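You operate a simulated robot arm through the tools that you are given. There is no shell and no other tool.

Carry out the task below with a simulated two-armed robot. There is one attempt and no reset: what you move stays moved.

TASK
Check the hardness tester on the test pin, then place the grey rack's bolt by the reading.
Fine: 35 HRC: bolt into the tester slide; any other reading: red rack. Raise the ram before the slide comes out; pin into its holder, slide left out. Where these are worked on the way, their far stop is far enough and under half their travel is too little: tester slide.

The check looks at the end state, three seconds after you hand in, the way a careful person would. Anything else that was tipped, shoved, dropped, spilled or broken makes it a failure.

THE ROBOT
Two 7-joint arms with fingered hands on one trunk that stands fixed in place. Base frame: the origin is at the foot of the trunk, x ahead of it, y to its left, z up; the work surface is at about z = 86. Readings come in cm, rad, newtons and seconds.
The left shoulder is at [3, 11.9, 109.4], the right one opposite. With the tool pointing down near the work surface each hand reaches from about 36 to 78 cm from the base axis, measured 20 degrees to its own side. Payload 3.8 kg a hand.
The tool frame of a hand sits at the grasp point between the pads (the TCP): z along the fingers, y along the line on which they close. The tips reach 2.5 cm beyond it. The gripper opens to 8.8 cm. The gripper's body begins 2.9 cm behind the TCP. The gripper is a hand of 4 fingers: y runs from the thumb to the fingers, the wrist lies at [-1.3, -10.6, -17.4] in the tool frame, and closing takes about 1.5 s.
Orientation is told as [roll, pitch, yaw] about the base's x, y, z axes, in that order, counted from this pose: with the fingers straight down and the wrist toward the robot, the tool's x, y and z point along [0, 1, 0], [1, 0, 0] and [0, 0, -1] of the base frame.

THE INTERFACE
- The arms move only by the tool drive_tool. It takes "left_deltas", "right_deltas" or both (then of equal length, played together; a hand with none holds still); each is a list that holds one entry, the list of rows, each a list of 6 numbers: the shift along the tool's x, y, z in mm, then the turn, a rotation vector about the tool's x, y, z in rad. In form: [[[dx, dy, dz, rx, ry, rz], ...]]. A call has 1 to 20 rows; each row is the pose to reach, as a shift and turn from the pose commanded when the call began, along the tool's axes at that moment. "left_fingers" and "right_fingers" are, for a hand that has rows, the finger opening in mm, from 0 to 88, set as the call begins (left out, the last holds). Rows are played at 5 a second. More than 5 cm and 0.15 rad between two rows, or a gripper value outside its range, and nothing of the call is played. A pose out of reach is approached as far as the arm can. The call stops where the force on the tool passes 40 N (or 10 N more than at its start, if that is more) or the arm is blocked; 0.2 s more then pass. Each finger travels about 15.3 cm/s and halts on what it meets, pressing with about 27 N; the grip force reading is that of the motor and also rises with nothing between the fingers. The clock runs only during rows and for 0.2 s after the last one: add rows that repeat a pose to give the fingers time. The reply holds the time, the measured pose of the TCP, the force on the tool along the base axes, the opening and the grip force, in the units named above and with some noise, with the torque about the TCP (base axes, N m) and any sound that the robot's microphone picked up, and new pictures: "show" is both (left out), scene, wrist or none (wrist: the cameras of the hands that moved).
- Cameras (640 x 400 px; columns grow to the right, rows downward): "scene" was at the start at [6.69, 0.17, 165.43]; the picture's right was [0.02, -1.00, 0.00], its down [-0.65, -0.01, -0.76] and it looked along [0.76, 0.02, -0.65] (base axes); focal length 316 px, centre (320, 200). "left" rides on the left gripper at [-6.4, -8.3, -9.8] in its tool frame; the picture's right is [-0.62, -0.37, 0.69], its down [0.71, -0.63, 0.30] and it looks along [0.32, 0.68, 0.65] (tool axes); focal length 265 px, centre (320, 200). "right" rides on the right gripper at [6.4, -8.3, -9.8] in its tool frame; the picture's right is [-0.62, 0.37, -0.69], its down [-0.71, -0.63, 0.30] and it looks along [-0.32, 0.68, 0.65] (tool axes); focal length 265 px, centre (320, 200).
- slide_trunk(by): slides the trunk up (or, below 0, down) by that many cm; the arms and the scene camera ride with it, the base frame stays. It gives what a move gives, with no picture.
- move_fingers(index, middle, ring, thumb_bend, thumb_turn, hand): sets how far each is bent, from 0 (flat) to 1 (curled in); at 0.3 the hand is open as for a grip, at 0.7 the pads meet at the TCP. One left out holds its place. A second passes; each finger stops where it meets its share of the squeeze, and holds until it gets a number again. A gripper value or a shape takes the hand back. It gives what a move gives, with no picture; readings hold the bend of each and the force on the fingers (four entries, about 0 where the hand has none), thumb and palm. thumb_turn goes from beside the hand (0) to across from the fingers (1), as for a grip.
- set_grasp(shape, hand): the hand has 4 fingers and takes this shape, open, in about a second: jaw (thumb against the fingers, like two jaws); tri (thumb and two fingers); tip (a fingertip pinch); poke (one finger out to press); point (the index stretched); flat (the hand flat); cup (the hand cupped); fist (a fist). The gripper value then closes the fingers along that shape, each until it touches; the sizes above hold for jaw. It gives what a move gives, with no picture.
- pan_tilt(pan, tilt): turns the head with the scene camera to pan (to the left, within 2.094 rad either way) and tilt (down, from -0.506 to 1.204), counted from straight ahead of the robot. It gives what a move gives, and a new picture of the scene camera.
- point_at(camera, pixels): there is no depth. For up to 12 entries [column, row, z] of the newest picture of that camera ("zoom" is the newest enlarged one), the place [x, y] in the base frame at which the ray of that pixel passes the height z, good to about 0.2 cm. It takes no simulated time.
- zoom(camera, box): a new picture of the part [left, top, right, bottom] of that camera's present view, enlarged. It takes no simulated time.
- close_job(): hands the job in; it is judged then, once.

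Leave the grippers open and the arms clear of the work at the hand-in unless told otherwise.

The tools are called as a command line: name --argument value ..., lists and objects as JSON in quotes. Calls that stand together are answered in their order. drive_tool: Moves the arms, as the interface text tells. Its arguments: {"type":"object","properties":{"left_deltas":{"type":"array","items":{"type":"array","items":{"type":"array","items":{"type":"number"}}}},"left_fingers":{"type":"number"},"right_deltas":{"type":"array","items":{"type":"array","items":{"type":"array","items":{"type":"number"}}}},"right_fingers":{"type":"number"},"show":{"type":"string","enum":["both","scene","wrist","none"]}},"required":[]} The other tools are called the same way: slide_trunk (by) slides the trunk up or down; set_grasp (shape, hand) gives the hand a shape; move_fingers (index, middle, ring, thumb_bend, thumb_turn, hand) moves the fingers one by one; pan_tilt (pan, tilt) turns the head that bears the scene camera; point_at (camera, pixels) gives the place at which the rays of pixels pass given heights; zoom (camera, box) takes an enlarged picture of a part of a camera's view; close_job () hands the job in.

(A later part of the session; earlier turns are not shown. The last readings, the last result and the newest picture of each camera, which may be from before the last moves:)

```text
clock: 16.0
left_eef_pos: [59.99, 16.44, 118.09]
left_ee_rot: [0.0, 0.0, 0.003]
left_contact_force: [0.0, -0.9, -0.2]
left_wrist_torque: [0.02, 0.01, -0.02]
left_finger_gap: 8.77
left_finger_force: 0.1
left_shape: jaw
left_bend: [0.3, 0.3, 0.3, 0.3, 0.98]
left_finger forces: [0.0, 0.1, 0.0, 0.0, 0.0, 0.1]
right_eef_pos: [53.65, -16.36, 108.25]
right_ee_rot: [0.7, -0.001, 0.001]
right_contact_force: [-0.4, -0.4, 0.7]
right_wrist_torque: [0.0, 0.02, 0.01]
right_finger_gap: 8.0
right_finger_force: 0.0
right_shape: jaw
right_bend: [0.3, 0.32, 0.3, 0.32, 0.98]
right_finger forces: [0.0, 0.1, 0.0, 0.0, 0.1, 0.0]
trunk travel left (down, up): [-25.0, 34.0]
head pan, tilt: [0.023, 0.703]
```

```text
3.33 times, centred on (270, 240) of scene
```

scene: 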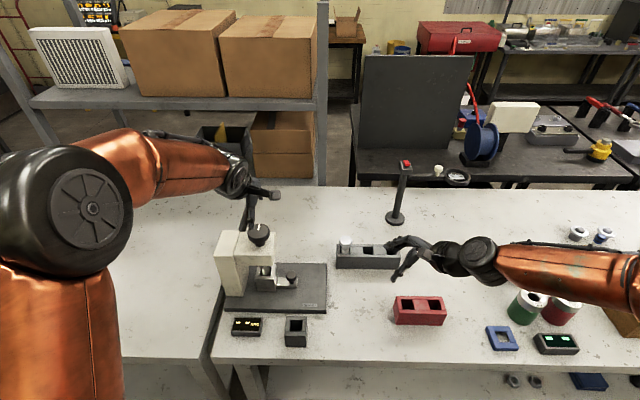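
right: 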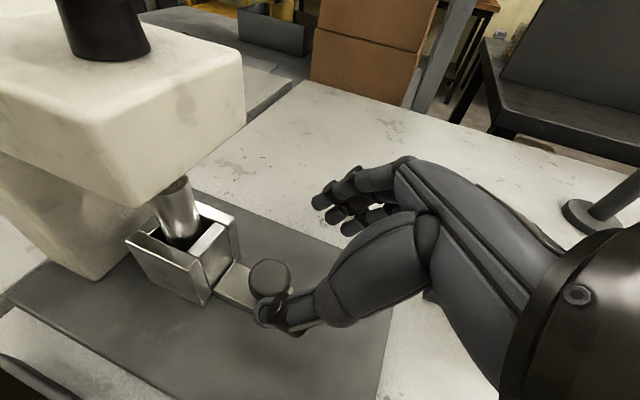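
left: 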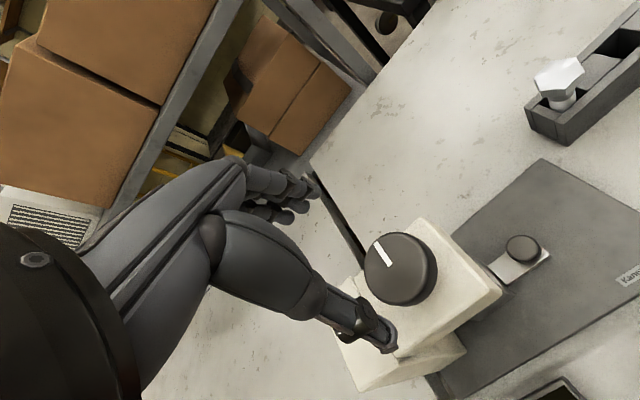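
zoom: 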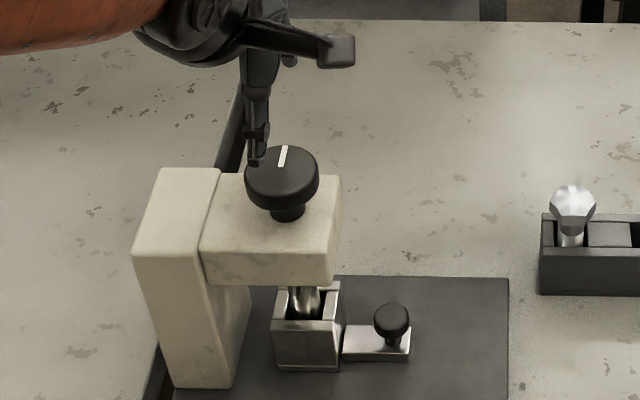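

The knob's disc shows at (398,268) in the left wrist view, which matches it sitting straight below the TCP. I'm descending 70 mm, then looking.

drive_tool --left_deltas '[[[0, 0, 25, 0, 0, 0], [0, 0, 50, 0, 0, 0], [0, 0, 70, 0, 0, 0], [0, 0, 70, 0, 0, 0]]]'

zoom --camera "scene" --box '[200, 180, 340, 300]'

zoom --camera "left" --box '[200, 130, 450, 340]'

```text
clock: 17.0
left_eef_pos: [59.96, 16.39, 111.03]
left_ee_rot: [0.0, 0.002, -0.001]
left_contact_force: [-0.2, -0.2, 0.0]
left_wrist_torque: [-0.02, -0.03, 0.02]
left_finger_gap: 8.75
left_finger_force: 0.1
left_shape: jaw
left_bend: [0.3, 0.3, 0.3, 0.3, 0.98]
left_finger forces: [0.1, 0.1, 0.0, 0.0, 0.1, 0.1]
right_eef_pos: [53.78, -16.2, 108.08]
right_ee_rot: [0.699, 0.0, 0.001]
right_contact_force: [0.2, -0.3, -0.4]
right_wrist_torque: [-0.02, -0.01, 0.0]
right_finger_gap: 7.97
right_finger_force: 0.1
right_shape: jaw
right_bend: [0.3, 0.32, 0.3, 0.32, 0.98]
right_finger forces: [0.1, 0.1, 0.1, 0.0, 0.0, 0.1]
trunk travel left (down, up): [-25.0, 34.0]
head pan, tilt: [0.023, 0.703]
```

scene: 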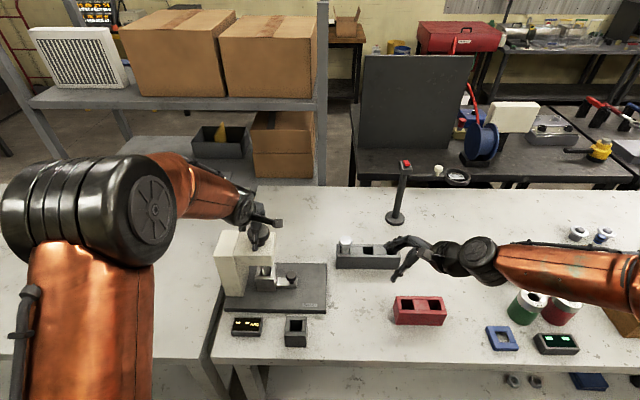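
left: 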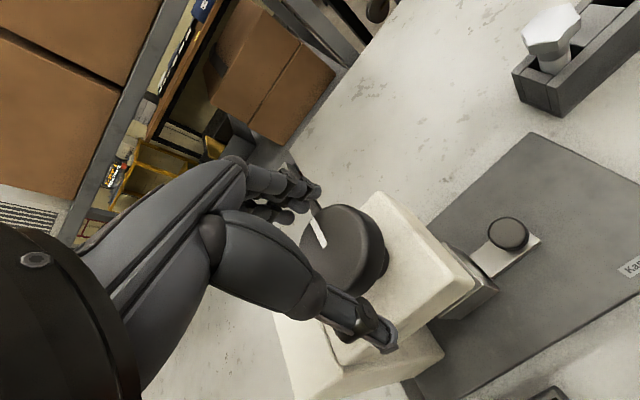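

```text
3.33 times, centred on (270, 240) of scene
```

zoom: 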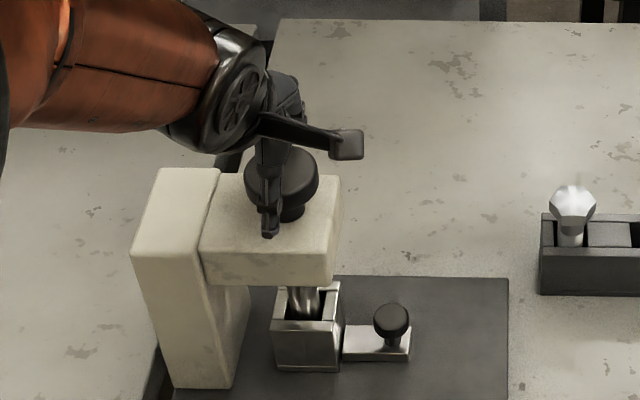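

```text
1.90 times, centred on (325, 235) of left
```

zoom: 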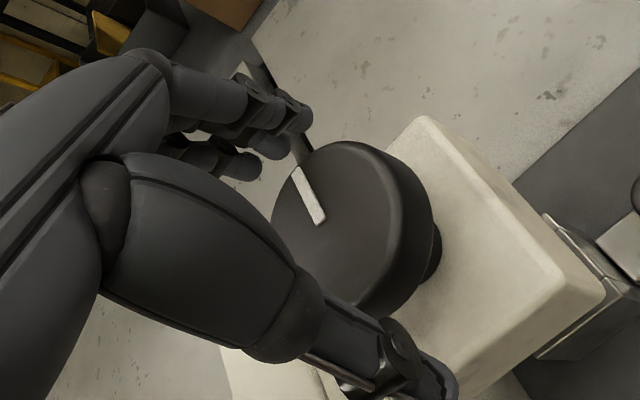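

The knob is centred between thumb and fingers. I'm descending another 14 mm and closing on it.

drive_tool --left_deltas '[[[0, 0, 7, 0, 0, 0], [0, 0, 14, 0, 0, 0], [0, 0, 14, 0, 0, 0]]]' --left_fingers 88 --show "wrist"

drive_tool --left_deltas '[[[0, 0, 0, 0, 0, 0], [0, 0, 0, 0, 0, 0], [0, 0, 0, 0, 0, 0], [0, 0, 0, 0, 0, 0], [0, 0, 0, 0, 0, 0]]]' --left_fingers 35

zoom --camera "scene" --box '[200, 180, 340, 300]'

zoom --camera "left" --box '[200, 130, 450, 340]'

```text
clock: 17.8
left_eef_pos: [60.09, 16.39, 109.74]
left_ee_rot: [-0.001, 0.001, -0.001]
left_contact_force: [0.1, -0.4, -1.0]
left_wrist_torque: [0.0, -0.01, 0.01]
left_finger_gap: 8.78
left_finger_force: 0.1
left_shape: jaw
left_bend: [0.3, 0.3, 0.3, 0.3, 0.98]
left_finger forces: [0.0, 0.0, 0.0, 0.0, 0.0, 0.1]
right_eef_pos: [53.9, -16.31, 108.15]
right_ee_rot: [0.699, -0.001, 0.0]
right_contact_force: [-0.4, -0.3, 0.1]
right_wrist_torque: [-0.01, 0.0, -0.02]
right_finger_gap: 8.01
right_finger_force: 0.1
right_shape: jaw
right_bend: [0.3, 0.32, 0.3, 0.32, 0.98]
right_finger forces: [0.0, 0.1, 0.1, 0.1, 0.0, 0.1]
trunk travel left (down, up): [-25.0, 34.0]
head pan, tilt: [0.023, 0.703]
```

left: 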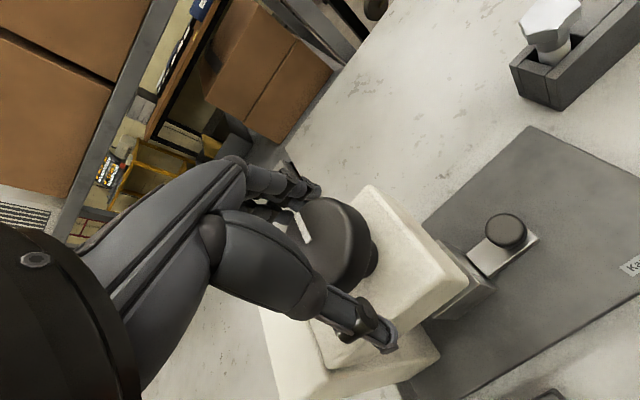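

```text
clock: 19.0
left_eef_pos: [59.98, 16.38, 109.64]
left_ee_rot: [0.001, 0.005, 0.001]
left_contact_force: [-7.7, -1.7, -15.3]
left_wrist_torque: [-0.07, 0.18, -0.01]
left_finger_gap: 3.94
left_finger_force: 26.9
left_shape: jaw
left_bend: [0.75, 0.52, 0.52, 0.71, 1.0]
left_finger forces: [15.8, 7.7, 0.3, 0.1, 30.1, 0.0]
right_eef_pos: [53.78, -16.19, 108.18]
right_ee_rot: [0.699, 0.002, 0.0]
right_contact_force: [-0.8, 0.5, -0.4]
right_wrist_torque: [0.03, 0.02, -0.01]
right_finger_gap: 7.98
right_finger_force: 0.1
right_shape: jaw
right_bend: [0.3, 0.32, 0.3, 0.32, 0.98]
right_finger forces: [0.1, 0.0, 0.0, 0.1, 0.1, 0.0]
trunk travel left (down, up): [-25.0, 34.0]
head pan, tilt: [0.023, 0.703]
```

scene: 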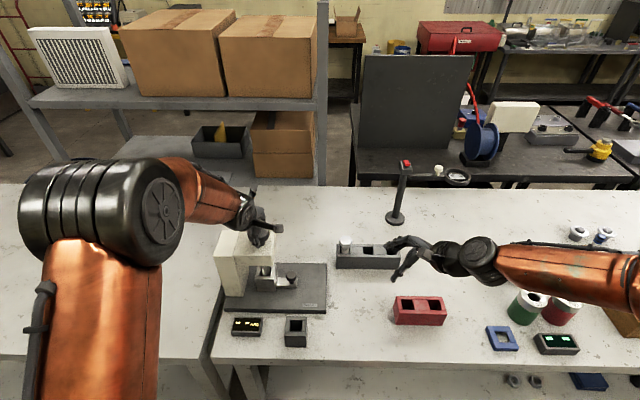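
left: 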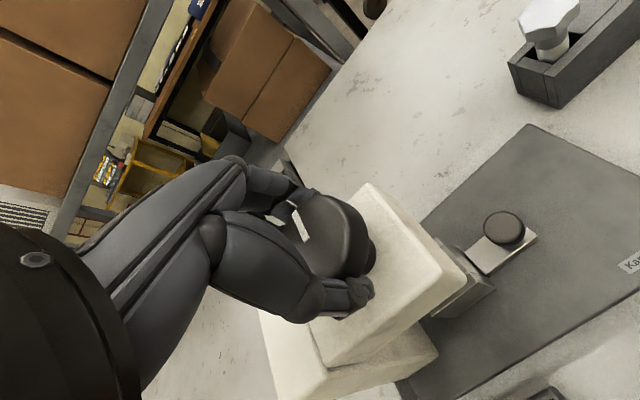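

```text
3.33 times, centred on (270, 240) of scene
```

zoom: 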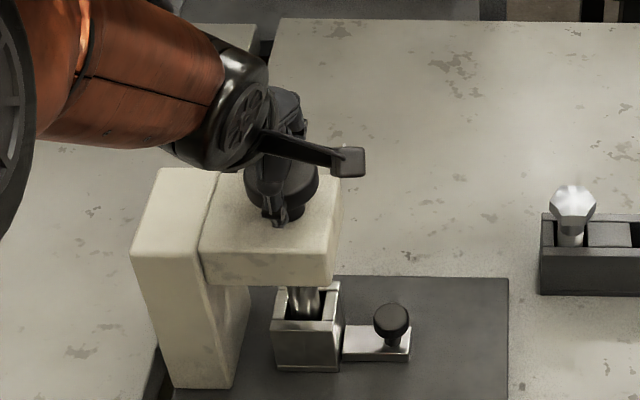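

```text
1.90 times, centred on (325, 235) of left
```

zoom: 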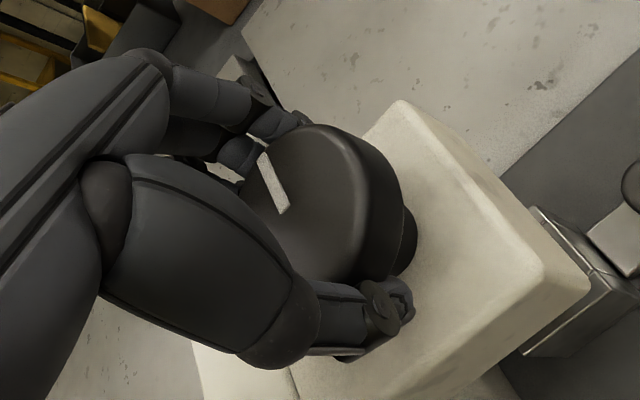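

The knob is gripped (27 N). I'm turning clockwise as seen from above (+z of the tool) by 0.6 rad in small steps, watching the ram and the display.

drive_tool --left_deltas '[[[0, 0, 0, 0, 0, 0.1], [0, 0, 0, 0, 0, 0.2], [0, 0, 0, 0, 0, 0.3], [0, 0, 0, 0, 0, 0.4], [0, 0, 0, 0, 0, 0.5], [0, 0, 0, 0, 0, 0.6]]]'

zoom --camera "scene" --box '[200, 220, 340, 340]'

zoom --camera "left" --box '[200, 130, 450, 340]'

```text
clock: 20.4
left_eef_pos: [59.98, 16.73, 109.41]
left_ee_rot: [0.0, 0.0, -0.6]
left_contact_force: [-5.8, -0.1, -18.7]
left_wrist_torque: [0.09, 0.28, 0.0]
left_finger_gap: 3.9
left_finger_force: 26.8
left_shape: jaw
left_bend: [0.75, 0.53, 0.53, 0.71, 0.99]
left_finger forces: [17.5, 9.1, 0.0, 0.0, 28.2, 0.0]
right_eef_pos: [53.82, -16.19, 108.14]
right_ee_rot: [0.701, 0.002, 0.0]
right_contact_force: [-0.3, -0.2, -0.8]
right_wrist_torque: [0.0, 0.03, -0.01]
right_finger_gap: 8.0
right_finger_force: 0.1
right_shape: jaw
right_bend: [0.3, 0.32, 0.3, 0.32, 0.98]
right_finger forces: [0.0, 0.0, 0.0, 0.1, 0.0, 0.0]
trunk travel left (down, up): [-25.0, 34.0]
head pan, tilt: [0.023, 0.703]
```

scene: 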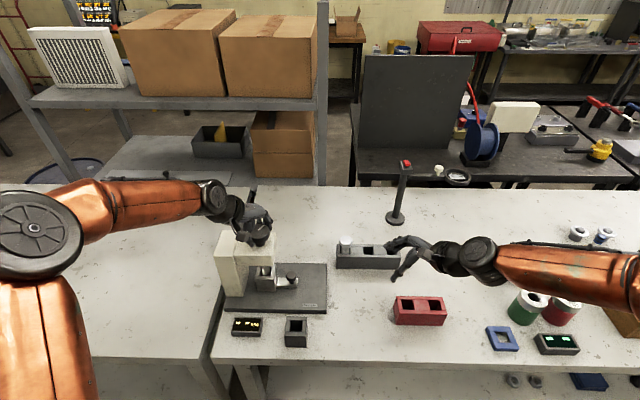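
left: 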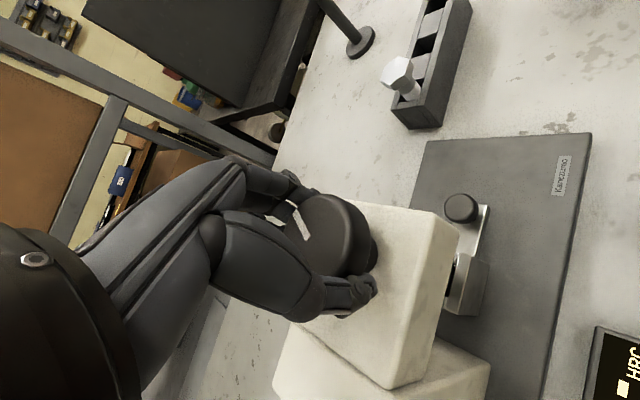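

```text
3.33 times, centred on (270, 280) of scene
```

zoom: 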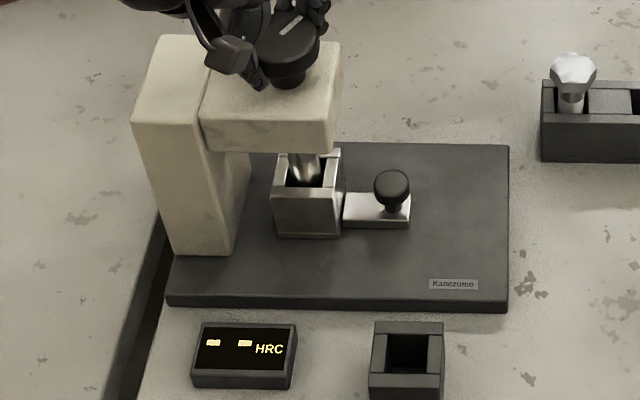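

```text
1.90 times, centred on (325, 235) of left
```

zoom: 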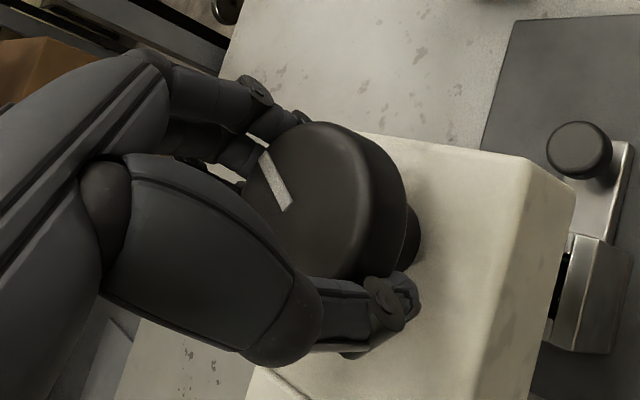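

The knob turned with the hand: its mark now points right and away. There's no reading yet, so I'm turning further.

drive_tool --left_deltas '[[[0, 0, 0, 0, 0, 0.1], [0, 0, 0, 0, 0, 0.2], [0, 0, 0, 0, 0, 0.3], [0, 0, 0, 0, 0, 0.4], [0, 0, 0, 0, 0, 0.5], [0, 0, 0, 0, 0, 0.6]]]'

zoom --camera "scene" --box '[200, 220, 340, 340]'

```text
clock: 21.8
left_eef_pos: [60.08, 16.68, 109.55]
left_ee_rot: [-0.002, 0.001, -1.201]
left_contact_force: [-6.6, 3.0, -18.6]
left_wrist_torque: [0.2, 0.11, 0.0]
left_finger_gap: 3.86
left_finger_force: 26.9
left_shape: jaw
left_bend: [0.75, 0.53, 0.53, 0.71, 0.99]
left_finger forces: [17.7, 8.9, 0.0, 0.0, 28.0, 0.0]
right_eef_pos: [53.68, -16.19, 108.08]
right_ee_rot: [0.701, 0.001, 0.002]
right_contact_force: [0.1, -0.5, 0.3]
right_wrist_torque: [-0.01, -0.01, 0.02]
right_finger_gap: 8.0
right_finger_force: 0.1
right_shape: jaw
right_bend: [0.3, 0.32, 0.3, 0.32, 0.98]
right_finger forces: [0.1, 0.0, 0.1, 0.0, 0.0, 0.0]
trunk travel left (down, up): [-25.0, 34.0]
head pan, tilt: [0.023, 0.703]
```

scene: 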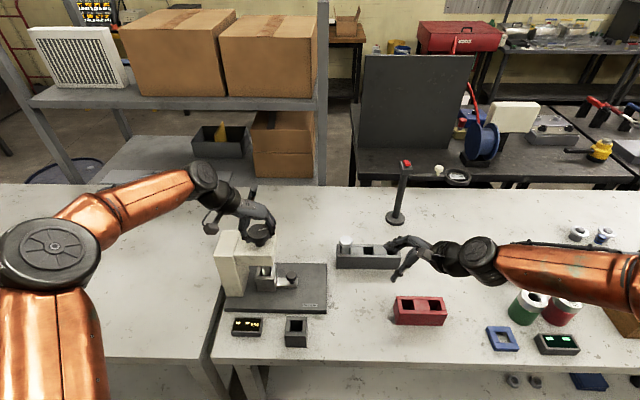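
left: 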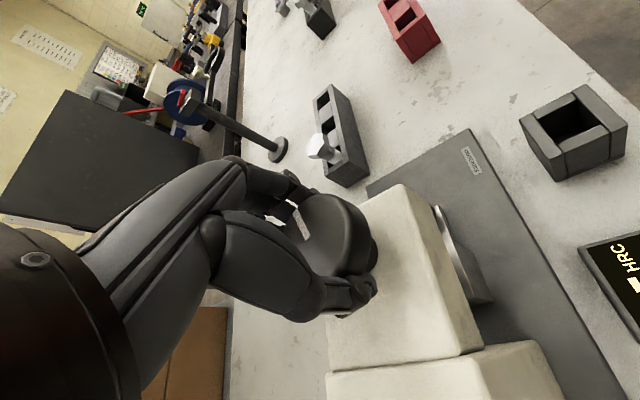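

```text
3.33 times, centred on (270, 280) of scene
```

zoom: 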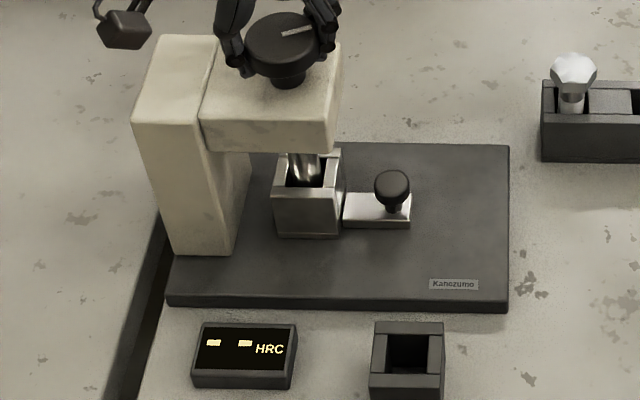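

The arm is comfortable and there's no resistance, but still no reading. I'm turning another 0.6 rad.

drive_tool --left_deltas '[[[0, 0, 0, 0, 0, 0.1], [0, 0, 0, 0, 0, 0.2], [0, 0, 0, 0, 0, 0.3], [0, 0, 0, 0, 0, 0.4], [0, 0, 0, 0, 0, 0.5], [0, 0, 0, 0, 0, 0.6]]]'

zoom --camera "scene" --box '[200, 220, 340, 340]'

```text
clock: 23.2
left_eef_pos: [60.12, 16.54, 109.59]
left_ee_rot: [-0.001, -0.002, -1.8]
left_contact_force: [-3.8, 4.2, -23.2]
left_wrist_torque: [0.27, -0.04, 0.02]
left_finger_gap: 3.88
left_finger_force: 27.1
left_shape: jaw
left_bend: [0.74, 0.53, 0.53, 0.72, 0.98]
left_finger forces: [19.6, 9.8, 0.0, 0.1, 27.8, 0.1]
right_eef_pos: [53.86, -16.26, 107.97]
right_ee_rot: [0.7, 0.002, 0.001]
right_contact_force: [-0.5, -0.3, 0.3]
right_wrist_torque: [0.0, 0.02, 0.01]
right_finger_gap: 7.98
right_finger_force: 0.0
right_shape: jaw
right_bend: [0.3, 0.32, 0.3, 0.32, 0.98]
right_finger forces: [0.0, 0.1, 0.0, 0.0, 0.1, 0.0]
trunk travel left (down, up): [-25.0, 34.0]
head pan, tilt: [0.023, 0.703]
```

scene: 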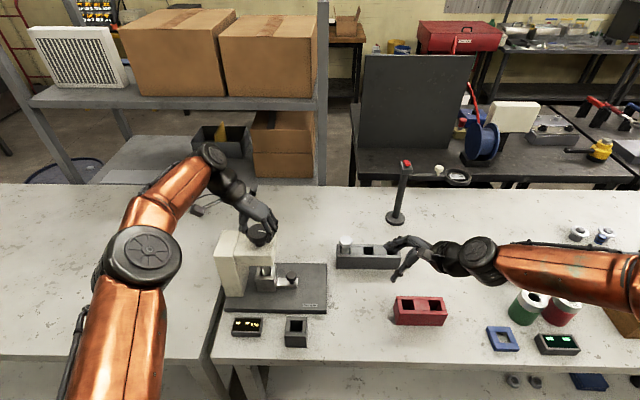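
left: 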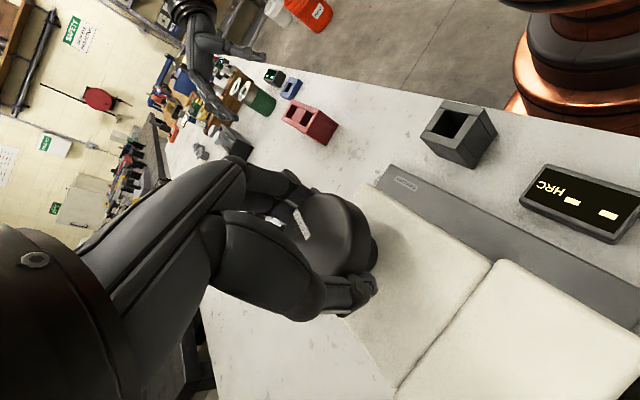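

```text
3.33 times, centred on (270, 280) of scene
```

zoom: 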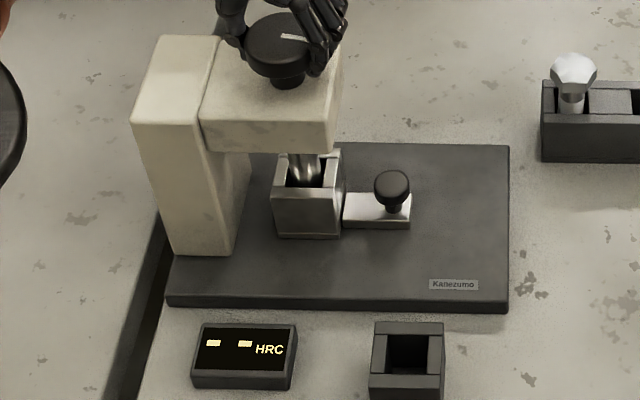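

Still no reading. I'm checking the ram from the right wrist camera.

zoom --camera "right" --box '[0, 80, 320, 320]'

zoom --camera "scene" --box '[245, 225, 305, 290]'

```text
1.67 times, centred on (160, 200) of right
```

zoom: 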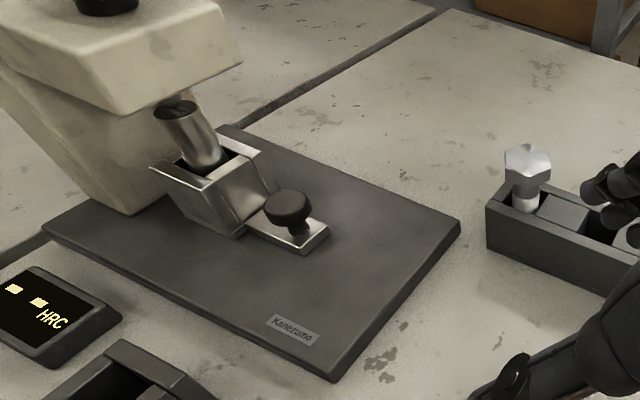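

```text
6.15 times, centred on (275, 258) of scene
```

zoom: 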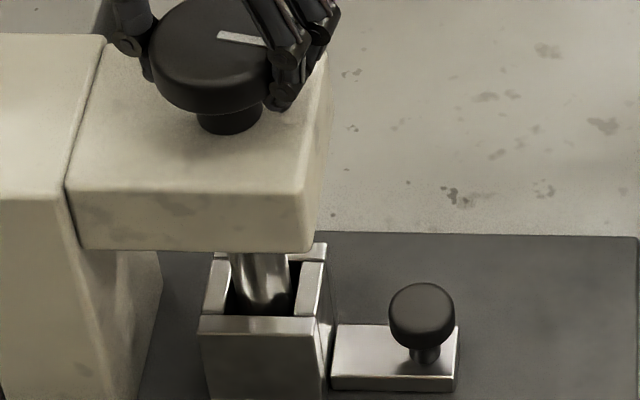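

The conical ram tip at (175,100) in that zoom looks close to the pin top. I'm turning a further 0.5 rad.

drive_tool --left_deltas '[[[0, 0, 0, 0, 0, 0.1], [0, 0, 0, 0, 0, 0.2], [0, 0, 0, 0, 0, 0.3], [0, 0, 0, 0, 0, 0.4], [0, 0, 0, 0, 0, 0.5]]]'

zoom --camera "right" --box '[0, 80, 320, 320]'

zoom --camera "scene" --box '[200, 220, 340, 340]'

```text
clock: 24.1
left_eef_pos: [59.29, 16.68, 109.5]
left_ee_rot: [0.008, 0.009, -2.078]
left_contact_force: [27.1, 3.3, -17.4]
left_wrist_torque: [0.02, -0.11, 0.13]
left_finger_gap: 3.82
left_finger_force: 27.3
left_shape: jaw
left_bend: [0.75, 0.55, 0.53, 0.67, 1.0]
left_finger forces: [10.2, 5.5, 4.1, 0.0, 34.8, 0.0]
left hand out of reach, approached as far as the arm can: row 2, 3, 4
right_eef_pos: [54.06, -16.29, 107.78]
right_ee_rot: [0.701, 0.006, 0.0]
right_contact_force: [-0.5, 0.0, 0.1]
right_wrist_torque: [-0.02, 0.01, -0.01]
right_finger_gap: 8.0
right_finger_force: 0.0
right_shape: jaw
right_bend: [0.3, 0.32, 0.3, 0.32, 0.98]
right_finger forces: [0.0, 0.1, 0.1, 0.0, 0.0, 0.0]
trunk travel left (down, up): [-25.0, 34.0]
head pan, tilt: [0.023, 0.703]
stopped in row 4 (left hand): the force on the tool passed its limit at 41 N (the readings are from after the stop); the commanded pose is now the measured one
```

scene: 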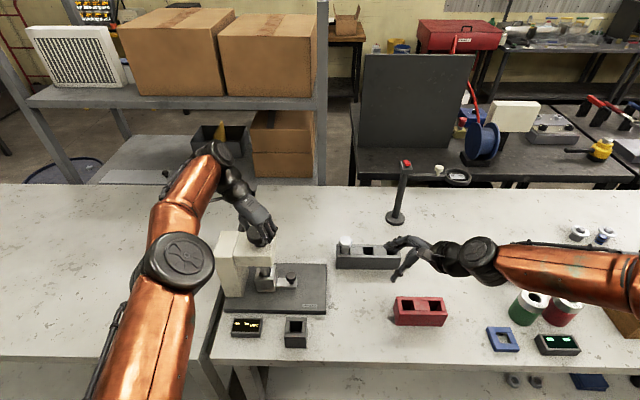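
left: 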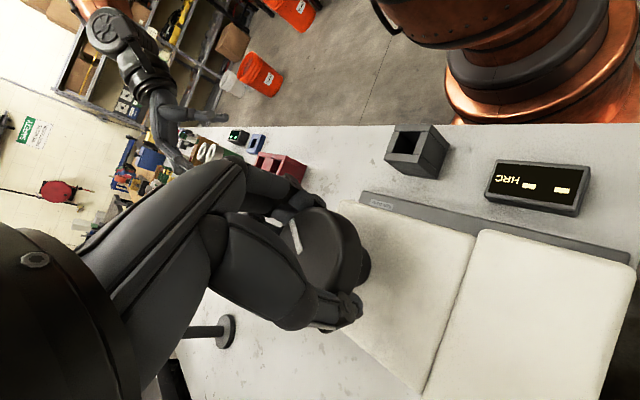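

```text
1.67 times, centred on (160, 200) of right
```

zoom: 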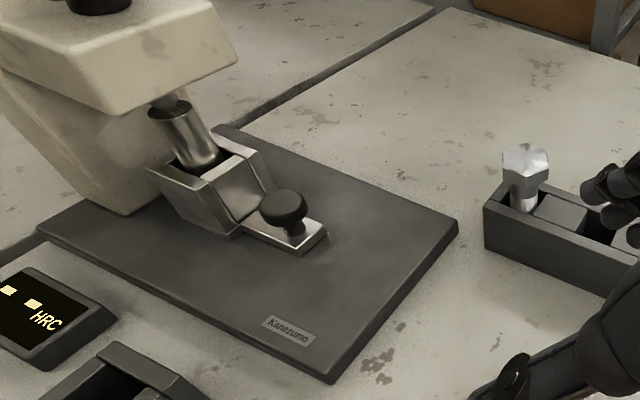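

```text
3.33 times, centred on (270, 280) of scene
```

zoom: 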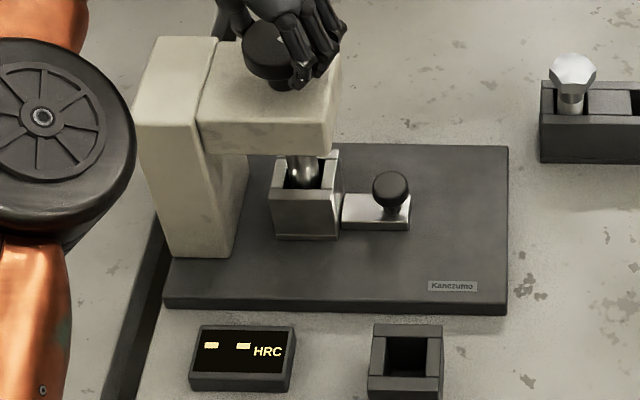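

The ram has clearly come down in the wrist view, but my arm reached its turning limit at about yaw -2.0. I'm releasing, lifting 40 mm, turning the hand back to yaw 0 and re-centring for a second bite.

drive_tool --left_deltas '[[[0, 0, 0, 0, 0, 0], [0, 0, 0, 0, 0, 0], [2, 0, 0, 0, 0, 0], [4, -1, 0, 0, 0, 0], [7, -1.6, -20, 0, 0, 0], [7, -1.6, -42, 0, 0, 0], [7, -1.6, -42, 0, 0, -0.148], [7, -1.6, -42, 0, 0, -0.296], [7, -1.6, -42, 0, 0, -0.444], [7, -1.6, -42, 0, 0, -0.592], [7, -1.6, -42, 0, 0, -0.74], [7, -1.6, -42, 0, 0, -0.888], [7, -1.6, -42, 0, 0, -1.036], [7, -1.6, -42, 0, 0, -1.184], [7, -1.6, -42, 0, 0, -1.332], [7, -1.6, -42, 0, 0, -1.48], [7, -1.6, -42, 0, 0, -1.628], [7, -1.6, -42, 0, 0, -1.776], [7, -1.6, -42, 0, 0, -1.924], [7, -1.6, -42, 0, 0, -2.07]]]' --left_fingers 88

zoom --camera "right" --box '[0, 80, 320, 320]'

zoom --camera "scene" --box '[200, 220, 340, 340]'

```text
clock: 28.3
left_eef_pos: [75.03, 16.6, 117.12]
left_ee_rot: [-0.001, -0.011, -0.012]
left_contact_force: [0.6, 0.1, 0.2]
left_wrist_torque: [0.01, -0.02, 0.0]
left_finger_gap: 8.76
left_finger_force: 0.1
left_shape: jaw
left_bend: [0.3, 0.3, 0.3, 0.3, 0.98]
left_finger forces: [0.0, 0.1, 0.0, 0.0, 0.0, 0.0]
left hand out of reach, approached as far as the arm can: row 4, 5, 6, 8, 9, 10, 11, 12, 13, 14, 15, 16, 17, 18, 19, 20
right_eef_pos: [53.73, -16.3, 108.05]
right_ee_rot: [0.7, 0.003, 0.0]
right_contact_force: [0.1, 0.2, 0.2]
right_wrist_torque: [0.01, -0.02, -0.04]
right_finger_gap: 7.99
right_finger_force: 0.1
right_shape: jaw
right_bend: [0.3, 0.32, 0.3, 0.32, 0.98]
right_finger forces: [0.0, 0.1, 0.0, 0.0, 0.0, 0.0]
trunk travel left (down, up): [-25.0, 34.0]
head pan, tilt: [0.023, 0.703]
```

scene: 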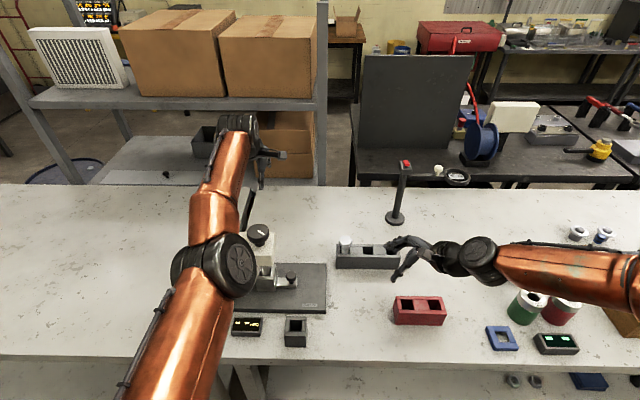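
left: 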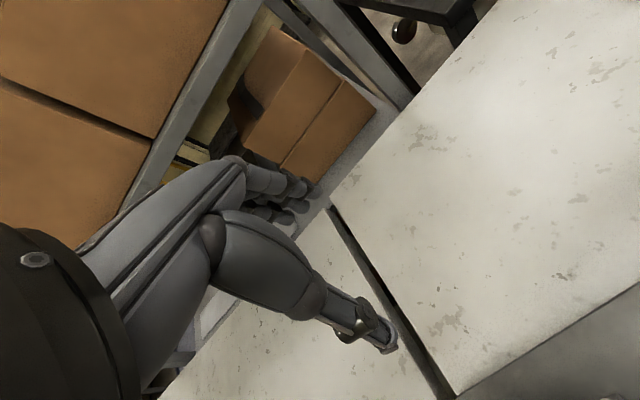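

```text
1.67 times, centred on (160, 200) of right
```

zoom: 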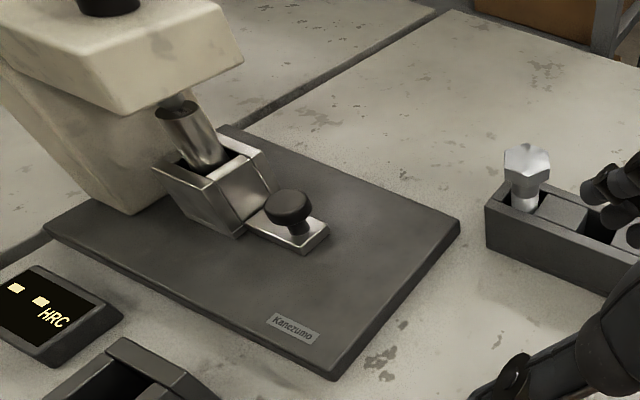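

```text
3.33 times, centred on (270, 280) of scene
```

zoom: 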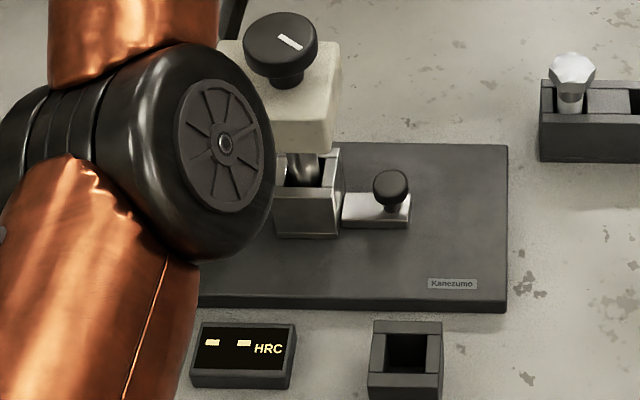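

The display still reads "- - HRC". The left arm folded into an awkward elbow pose: the hand stopped at x = 75 instead of 60, touching nothing. I'm lifting it straight up first to untangle the arm, away from the tester.

drive_tool --left_deltas '[[[0, 20, -40, 0, 0, 0], [0, 40, -80, 0, 0, 0], [0, 40, -120, 0, 0, 0], [0, 40, -120, 0, 0, 0]]]' --show "scene"

```text
clock: 29.3
left_eef_pos: [73.45, 16.8, 125.18]
left_ee_rot: [0.001, -0.008, -0.014]
left_contact_force: [0.0, 0.5, -0.6]
left_wrist_torque: [0.0, -0.02, -0.02]
left_finger_gap: 8.77
left_finger_force: 0.0
left_shape: jaw
left_bend: [0.3, 0.3, 0.3, 0.3, 0.98]
left_finger forces: [0.1, 0.0, 0.1, 0.1, 0.0, 0.0]
left hand out of reach, approached as far as the arm can: row 1, 2, 3, 4
right_eef_pos: [53.75, -16.19, 108.04]
right_ee_rot: [0.699, 0.0, 0.002]
right_contact_force: [0.7, 0.1, -0.1]
right_wrist_torque: [-0.03, -0.03, 0.01]
right_finger_gap: 7.99
right_finger_force: 0.1
right_shape: jaw
right_bend: [0.3, 0.32, 0.3, 0.32, 0.98]
right_finger forces: [0.0, 0.1, 0.0, 0.1, 0.0, 0.0]
trunk travel left (down, up): [-25.0, 34.0]
head pan, tilt: [0.023, 0.703]
```

scene: 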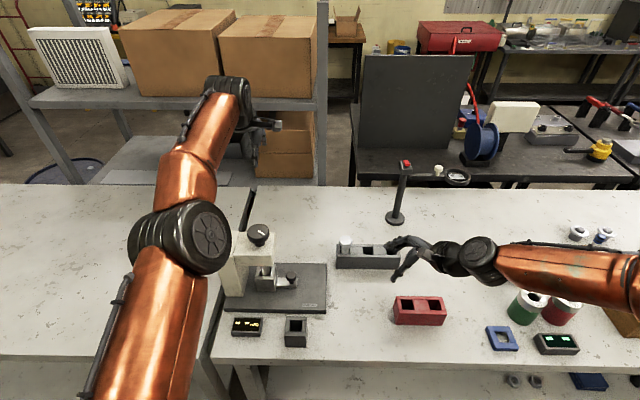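

It rises freely. I'm continuing up and left toward the starting area, where the arm had its good elbow-out posture.

drive_tool --left_deltas '[[[15, 0, -40, 0, 0, 0], [30, 0, -80, 0, 0, 0], [45, 0, -120, 0, 0, 0], [60, 0, -160, 0, 0, 0], [80, 0, -170, 0, 0, 0], [100, 0, -170, 0, 0, 0], [100, 0, -170, 0, 0, 0]]]' --show "scene"

```text
clock: 30.9
left_eef_pos: [66.97, 25.28, 138.14]
left_ee_rot: [0.001, -0.011, -0.015]
left_contact_force: [1.0, 0.8, 0.4]
left_wrist_torque: [0.05, 0.0, -0.02]
left_finger_gap: 8.74
left_finger_force: 0.0
left_shape: jaw
left_bend: [0.3, 0.3, 0.3, 0.3, 0.98]
left_finger forces: [0.0, 0.0, 0.0, 0.1, 0.0, 0.0]
left hand out of reach, approached as far as the arm can: row 1, 2, 3, 4, 5, 6, 7
right_eef_pos: [53.73, -16.23, 108.07]
right_ee_rot: [0.702, 0.0, 0.001]
right_contact_force: [0.1, 0.2, -0.6]
right_wrist_torque: [0.01, -0.02, -0.02]
right_finger_gap: 8.0
right_finger_force: 0.1
right_shape: jaw
right_bend: [0.3, 0.32, 0.3, 0.32, 0.98]
right_finger forces: [0.0, 0.1, 0.1, 0.0, 0.0, 0.0]
trunk travel left (down, up): [-25.0, 34.0]
head pan, tilt: [0.023, 0.703]
```

scene: 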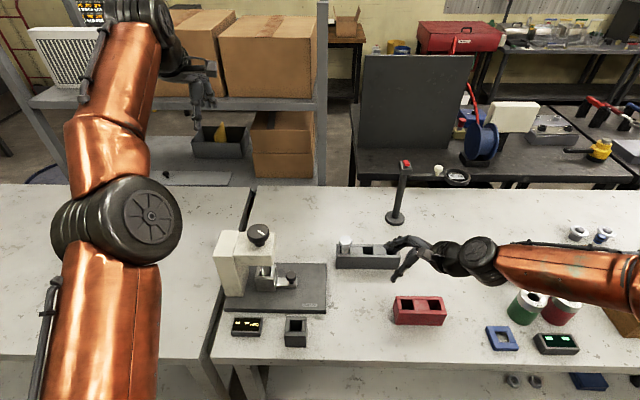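

The elbow is still on the inside. I'm swinging the hand further left and higher so the arm can settle back.

drive_tool --left_deltas '[[[30, 0, -10, 0, 0, 0], [60, 0, -20, 0, 0, 0], [90, 0, -30, 0, 0, 0], [120, -20, -40, 0, 0, 0], [150, -40, -50, 0, 0, 0], [180, -60, -60, 0, 0, 0], [180, -80, -60, 0, 0, 0], [180, -80, -60, 0, 0, 0]]]' --show "scene"

```text
clock: 32.7
left_eef_pos: [57.99, 41.93, 142.1]
left_ee_rot: [-0.001, -0.01, -0.014]
left_contact_force: [-0.6, 0.5, 0.9]
left_wrist_torque: [-0.02, 0.01, -0.01]
left_finger_gap: 8.77
left_finger_force: 0.2
left_shape: jaw
left_bend: [0.3, 0.3, 0.3, 0.3, 0.98]
left_finger forces: [0.0, 0.0, 0.1, 0.0, 0.1, 0.0]
left hand out of reach, approached as far as the arm can: row 1, 2, 3, 4, 5, 6, 7, 8
right_eef_pos: [53.65, -16.4, 108.19]
right_ee_rot: [0.701, 0.0, 0.001]
right_contact_force: [0.6, 0.1, -0.1]
right_wrist_torque: [0.03, 0.0, -0.03]
right_finger_gap: 8.0
right_finger_force: 0.1
right_shape: jaw
right_bend: [0.3, 0.32, 0.3, 0.32, 0.98]
right_finger forces: [0.0, 0.0, 0.0, 0.1, 0.0, 0.0]
trunk travel left (down, up): [-25.0, 34.0]
head pan, tilt: [0.023, 0.703]
```

scene: 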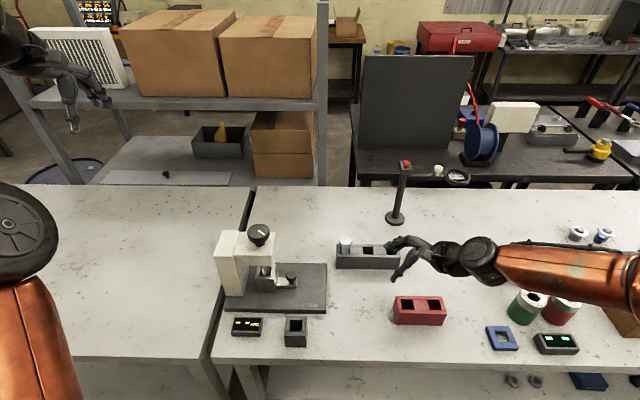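

The arm is almost straight here, which is a good place to let the elbow resettle. I'm lowering the hand and bringing it closer to see whether the commanded pose is met.

drive_tool --left_deltas '[[[0, 0, 40, 0, 0, 0], [0, -10, 80, 0, 0, 0], [0, -20, 120, 0, 0, 0], [0, -40, 150, 0, 0, 0], [0, -40, 150, 0, 0, 0]]]' --show "scene"

```text
clock: 33.9
left_eef_pos: [54.36, 41.97, 126.97]
left_ee_rot: [-0.002, -0.009, -0.014]
left_contact_force: [0.7, 0.6, -0.2]
left_wrist_torque: [-0.02, -0.01, 0.02]
left_finger_gap: 8.8
left_finger_force: 0.0
left_shape: jaw
left_bend: [0.3, 0.3, 0.3, 0.3, 0.98]
left_finger forces: [0.1, 0.0, 0.0, 0.0, 0.0, 0.1]
right_eef_pos: [53.79, -16.19, 108.12]
right_ee_rot: [0.699, 0.002, 0.003]
right_contact_force: [-1.0, 0.5, -0.1]
right_wrist_torque: [0.0, -0.01, 0.01]
right_finger_gap: 7.99
right_finger_force: 0.1
right_shape: jaw
right_bend: [0.3, 0.32, 0.3, 0.32, 0.98]
right_finger forces: [0.0, 0.0, 0.0, 0.0, 0.1, 0.0]
trunk travel left (down, up): [-25.0, 34.0]
head pan, tilt: [0.023, 0.703]
```

scene: 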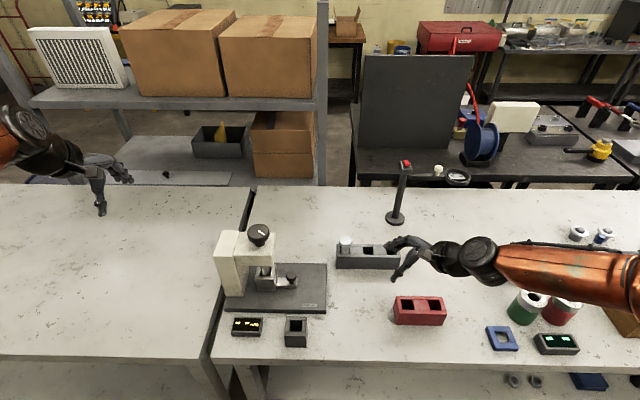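

The arm is recovered, with nothing out of reach. I'm checking the ram and display closely.

zoom --camera "right" --box '[60, 110, 180, 210]'

zoom --camera "scene" --box '[210, 215, 310, 345]'

```text
4.00 times, centred on (120, 160) of right
```

zoom: 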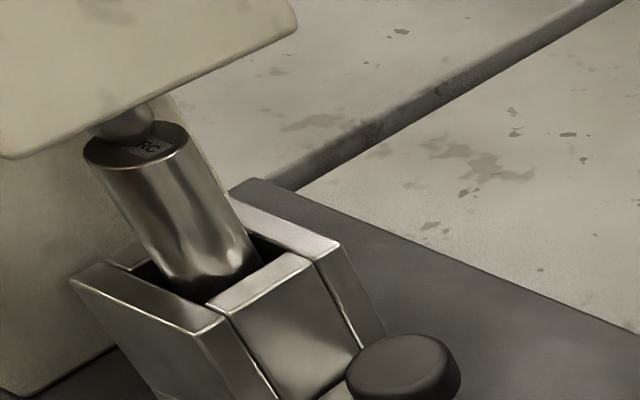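

```text
3.08 times, centred on (260, 280) of scene
```

zoom: 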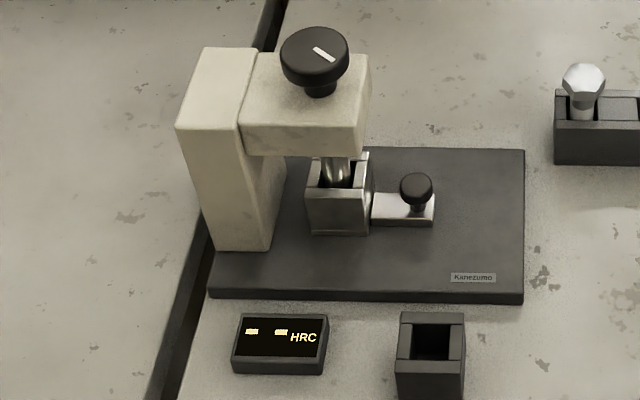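

The ram tip is all but touching the pin top, and the knob mark has turned about 2 rad. I'm bringing the left hand back above the knob at yaw -0.5 for another bite.

drive_tool --left_deltas '[[[-36, 8.5, 0, 0, 0, 0.07], [-72, 17, 10, 0, 0, 0.14], [-108, 25.5, 25, 0, 0, 0.21], [-145, 34, 40, 0, 0, 0.28], [-181, 43, 55, 0, 0, 0.35], [-217, 51, 70, 0, 0, 0.42], [-254, 60, 90, 0, 0, 0.49], [-254, 60, 90, 0, 0, 0.49]]]' --left_fingers 88

```text
clock: 35.7
left_eef_pos: [59.73, 16.55, 118.06]
left_ee_rot: [0.005, -0.009, -0.503]
left_contact_force: [-1.2, 0.3, -0.3]
left_wrist_torque: [0.02, 0.01, -0.01]
left_finger_gap: 8.76
left_finger_force: 0.0
left_shape: jaw
left_bend: [0.3, 0.3, 0.3, 0.3, 0.98]
left_finger forces: [0.1, 0.0, 0.0, 0.1, 0.1, 0.1]
right_eef_pos: [53.65, -16.26, 108.2]
right_ee_rot: [0.701, 0.0, 0.001]
right_contact_force: [0.3, -0.6, 0.6]
right_wrist_torque: [0.02, 0.01, 0.04]
right_finger_gap: 8.0
right_finger_force: 0.2
right_shape: jaw
right_bend: [0.3, 0.32, 0.3, 0.32, 0.98]
right_finger forces: [0.0, 0.0, 0.0, 0.0, 0.0, 0.1]
trunk travel left (down, up): [-25.0, 34.0]
head pan, tilt: [0.023, 0.703]
```

scene: 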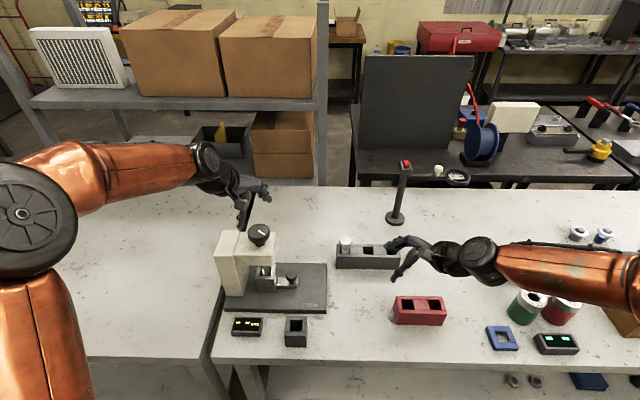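
left: 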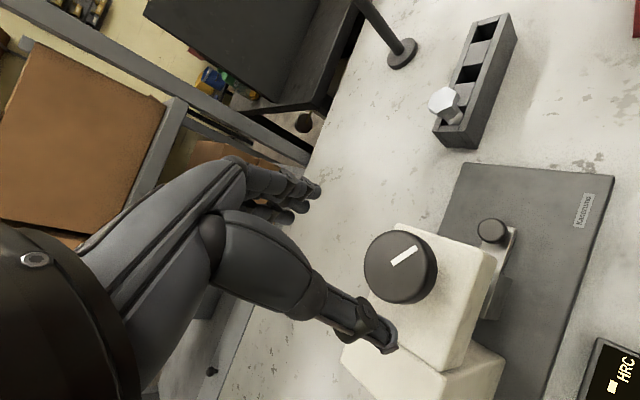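

The posture is good and the knob is centred as before. I'm descending 84 mm and closing.

drive_tool --left_deltas '[[[0, 0, 25, 0, 0, 0], [0, 0, 50, 0, 0, 0], [0, 0, 70, 0, 0, 0], [0, 0, 84, 0, 0, 0], [0, 0, 84, 0, 0, 0]]]' --left_fingers 88 --show "wrist"

drive_tool --left_deltas '[[[0, 0, 0, 0, 0, 0], [0, 0, 0, 0, 0, 0], [0, 0, 0, 0, 0, 0], [0, 0, 0, 0, 0, 0], [0, 0, 0, 0, 0, 0]]]' --left_fingers 35

```text
clock: 36.9
left_eef_pos: [59.95, 16.5, 109.74]
left_ee_rot: [0.006, -0.01, -0.503]
left_contact_force: [-0.7, 0.8, -0.7]
left_wrist_torque: [-0.01, -0.01, -0.04]
left_finger_gap: 8.78
left_finger_force: 0.1
left_shape: jaw
left_bend: [0.3, 0.3, 0.3, 0.3, 0.98]
left_finger forces: [0.0, 0.0, 0.0, 0.0, 0.1, 0.0]
right_eef_pos: [53.65, -16.31, 108.08]
right_ee_rot: [0.698, -0.001, 0.0]
right_contact_force: [0.0, -0.3, -0.7]
right_wrist_torque: [0.0, 0.02, -0.04]
right_finger_gap: 8.01
right_finger_force: 0.0
right_shape: jaw
right_bend: [0.3, 0.32, 0.3, 0.32, 0.98]
right_finger forces: [0.1, 0.1, 0.0, 0.1, 0.0, 0.0]
trunk travel left (down, up): [-25.0, 34.0]
head pan, tilt: [0.023, 0.703]
```

left: 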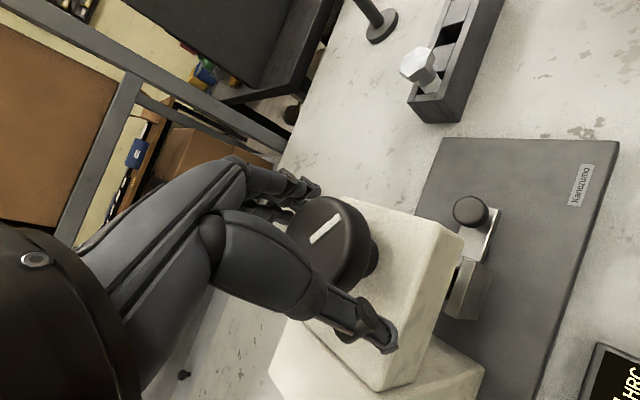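

```text
clock: 38.1
left_eef_pos: [59.89, 16.73, 109.4]
left_ee_rot: [0.002, -0.004, -0.503]
left_contact_force: [-7.7, 1.5, -15.9]
left_wrist_torque: [0.03, 0.13, -0.04]
left_finger_gap: 3.85
left_finger_force: 27.4
left_shape: jaw
left_bend: [0.75, 0.53, 0.53, 0.72, 1.0]
left_finger forces: [15.5, 8.1, 0.1, 0.0, 30.1, 0.0]
right_eef_pos: [53.74, -16.16, 108.15]
right_ee_rot: [0.699, 0.0, 0.001]
right_contact_force: [0.0, -0.5, -0.4]
right_wrist_torque: [0.0, 0.03, -0.01]
right_finger_gap: 7.99
right_finger_force: 0.1
right_shape: jaw
right_bend: [0.3, 0.32, 0.3, 0.32, 0.98]
right_finger forces: [0.0, 0.0, 0.0, 0.1, 0.0, 0.0]
trunk travel left (down, up): [-25.0, 34.0]
head pan, tilt: [0.023, 0.703]
```

scene: 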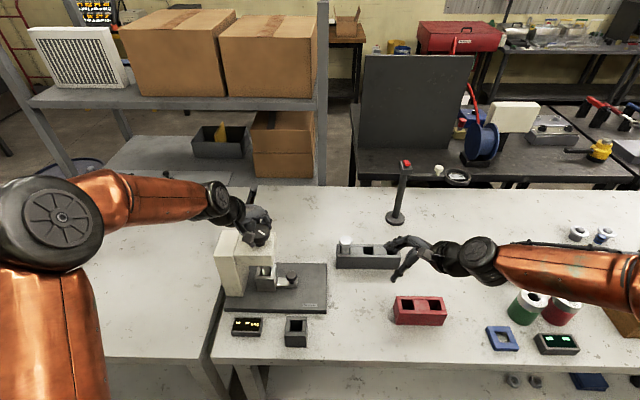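
left: 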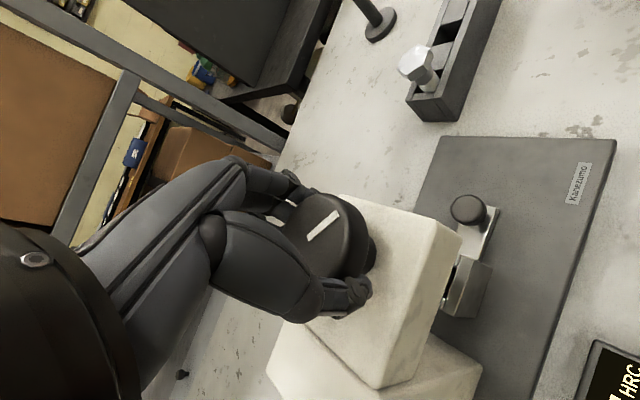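

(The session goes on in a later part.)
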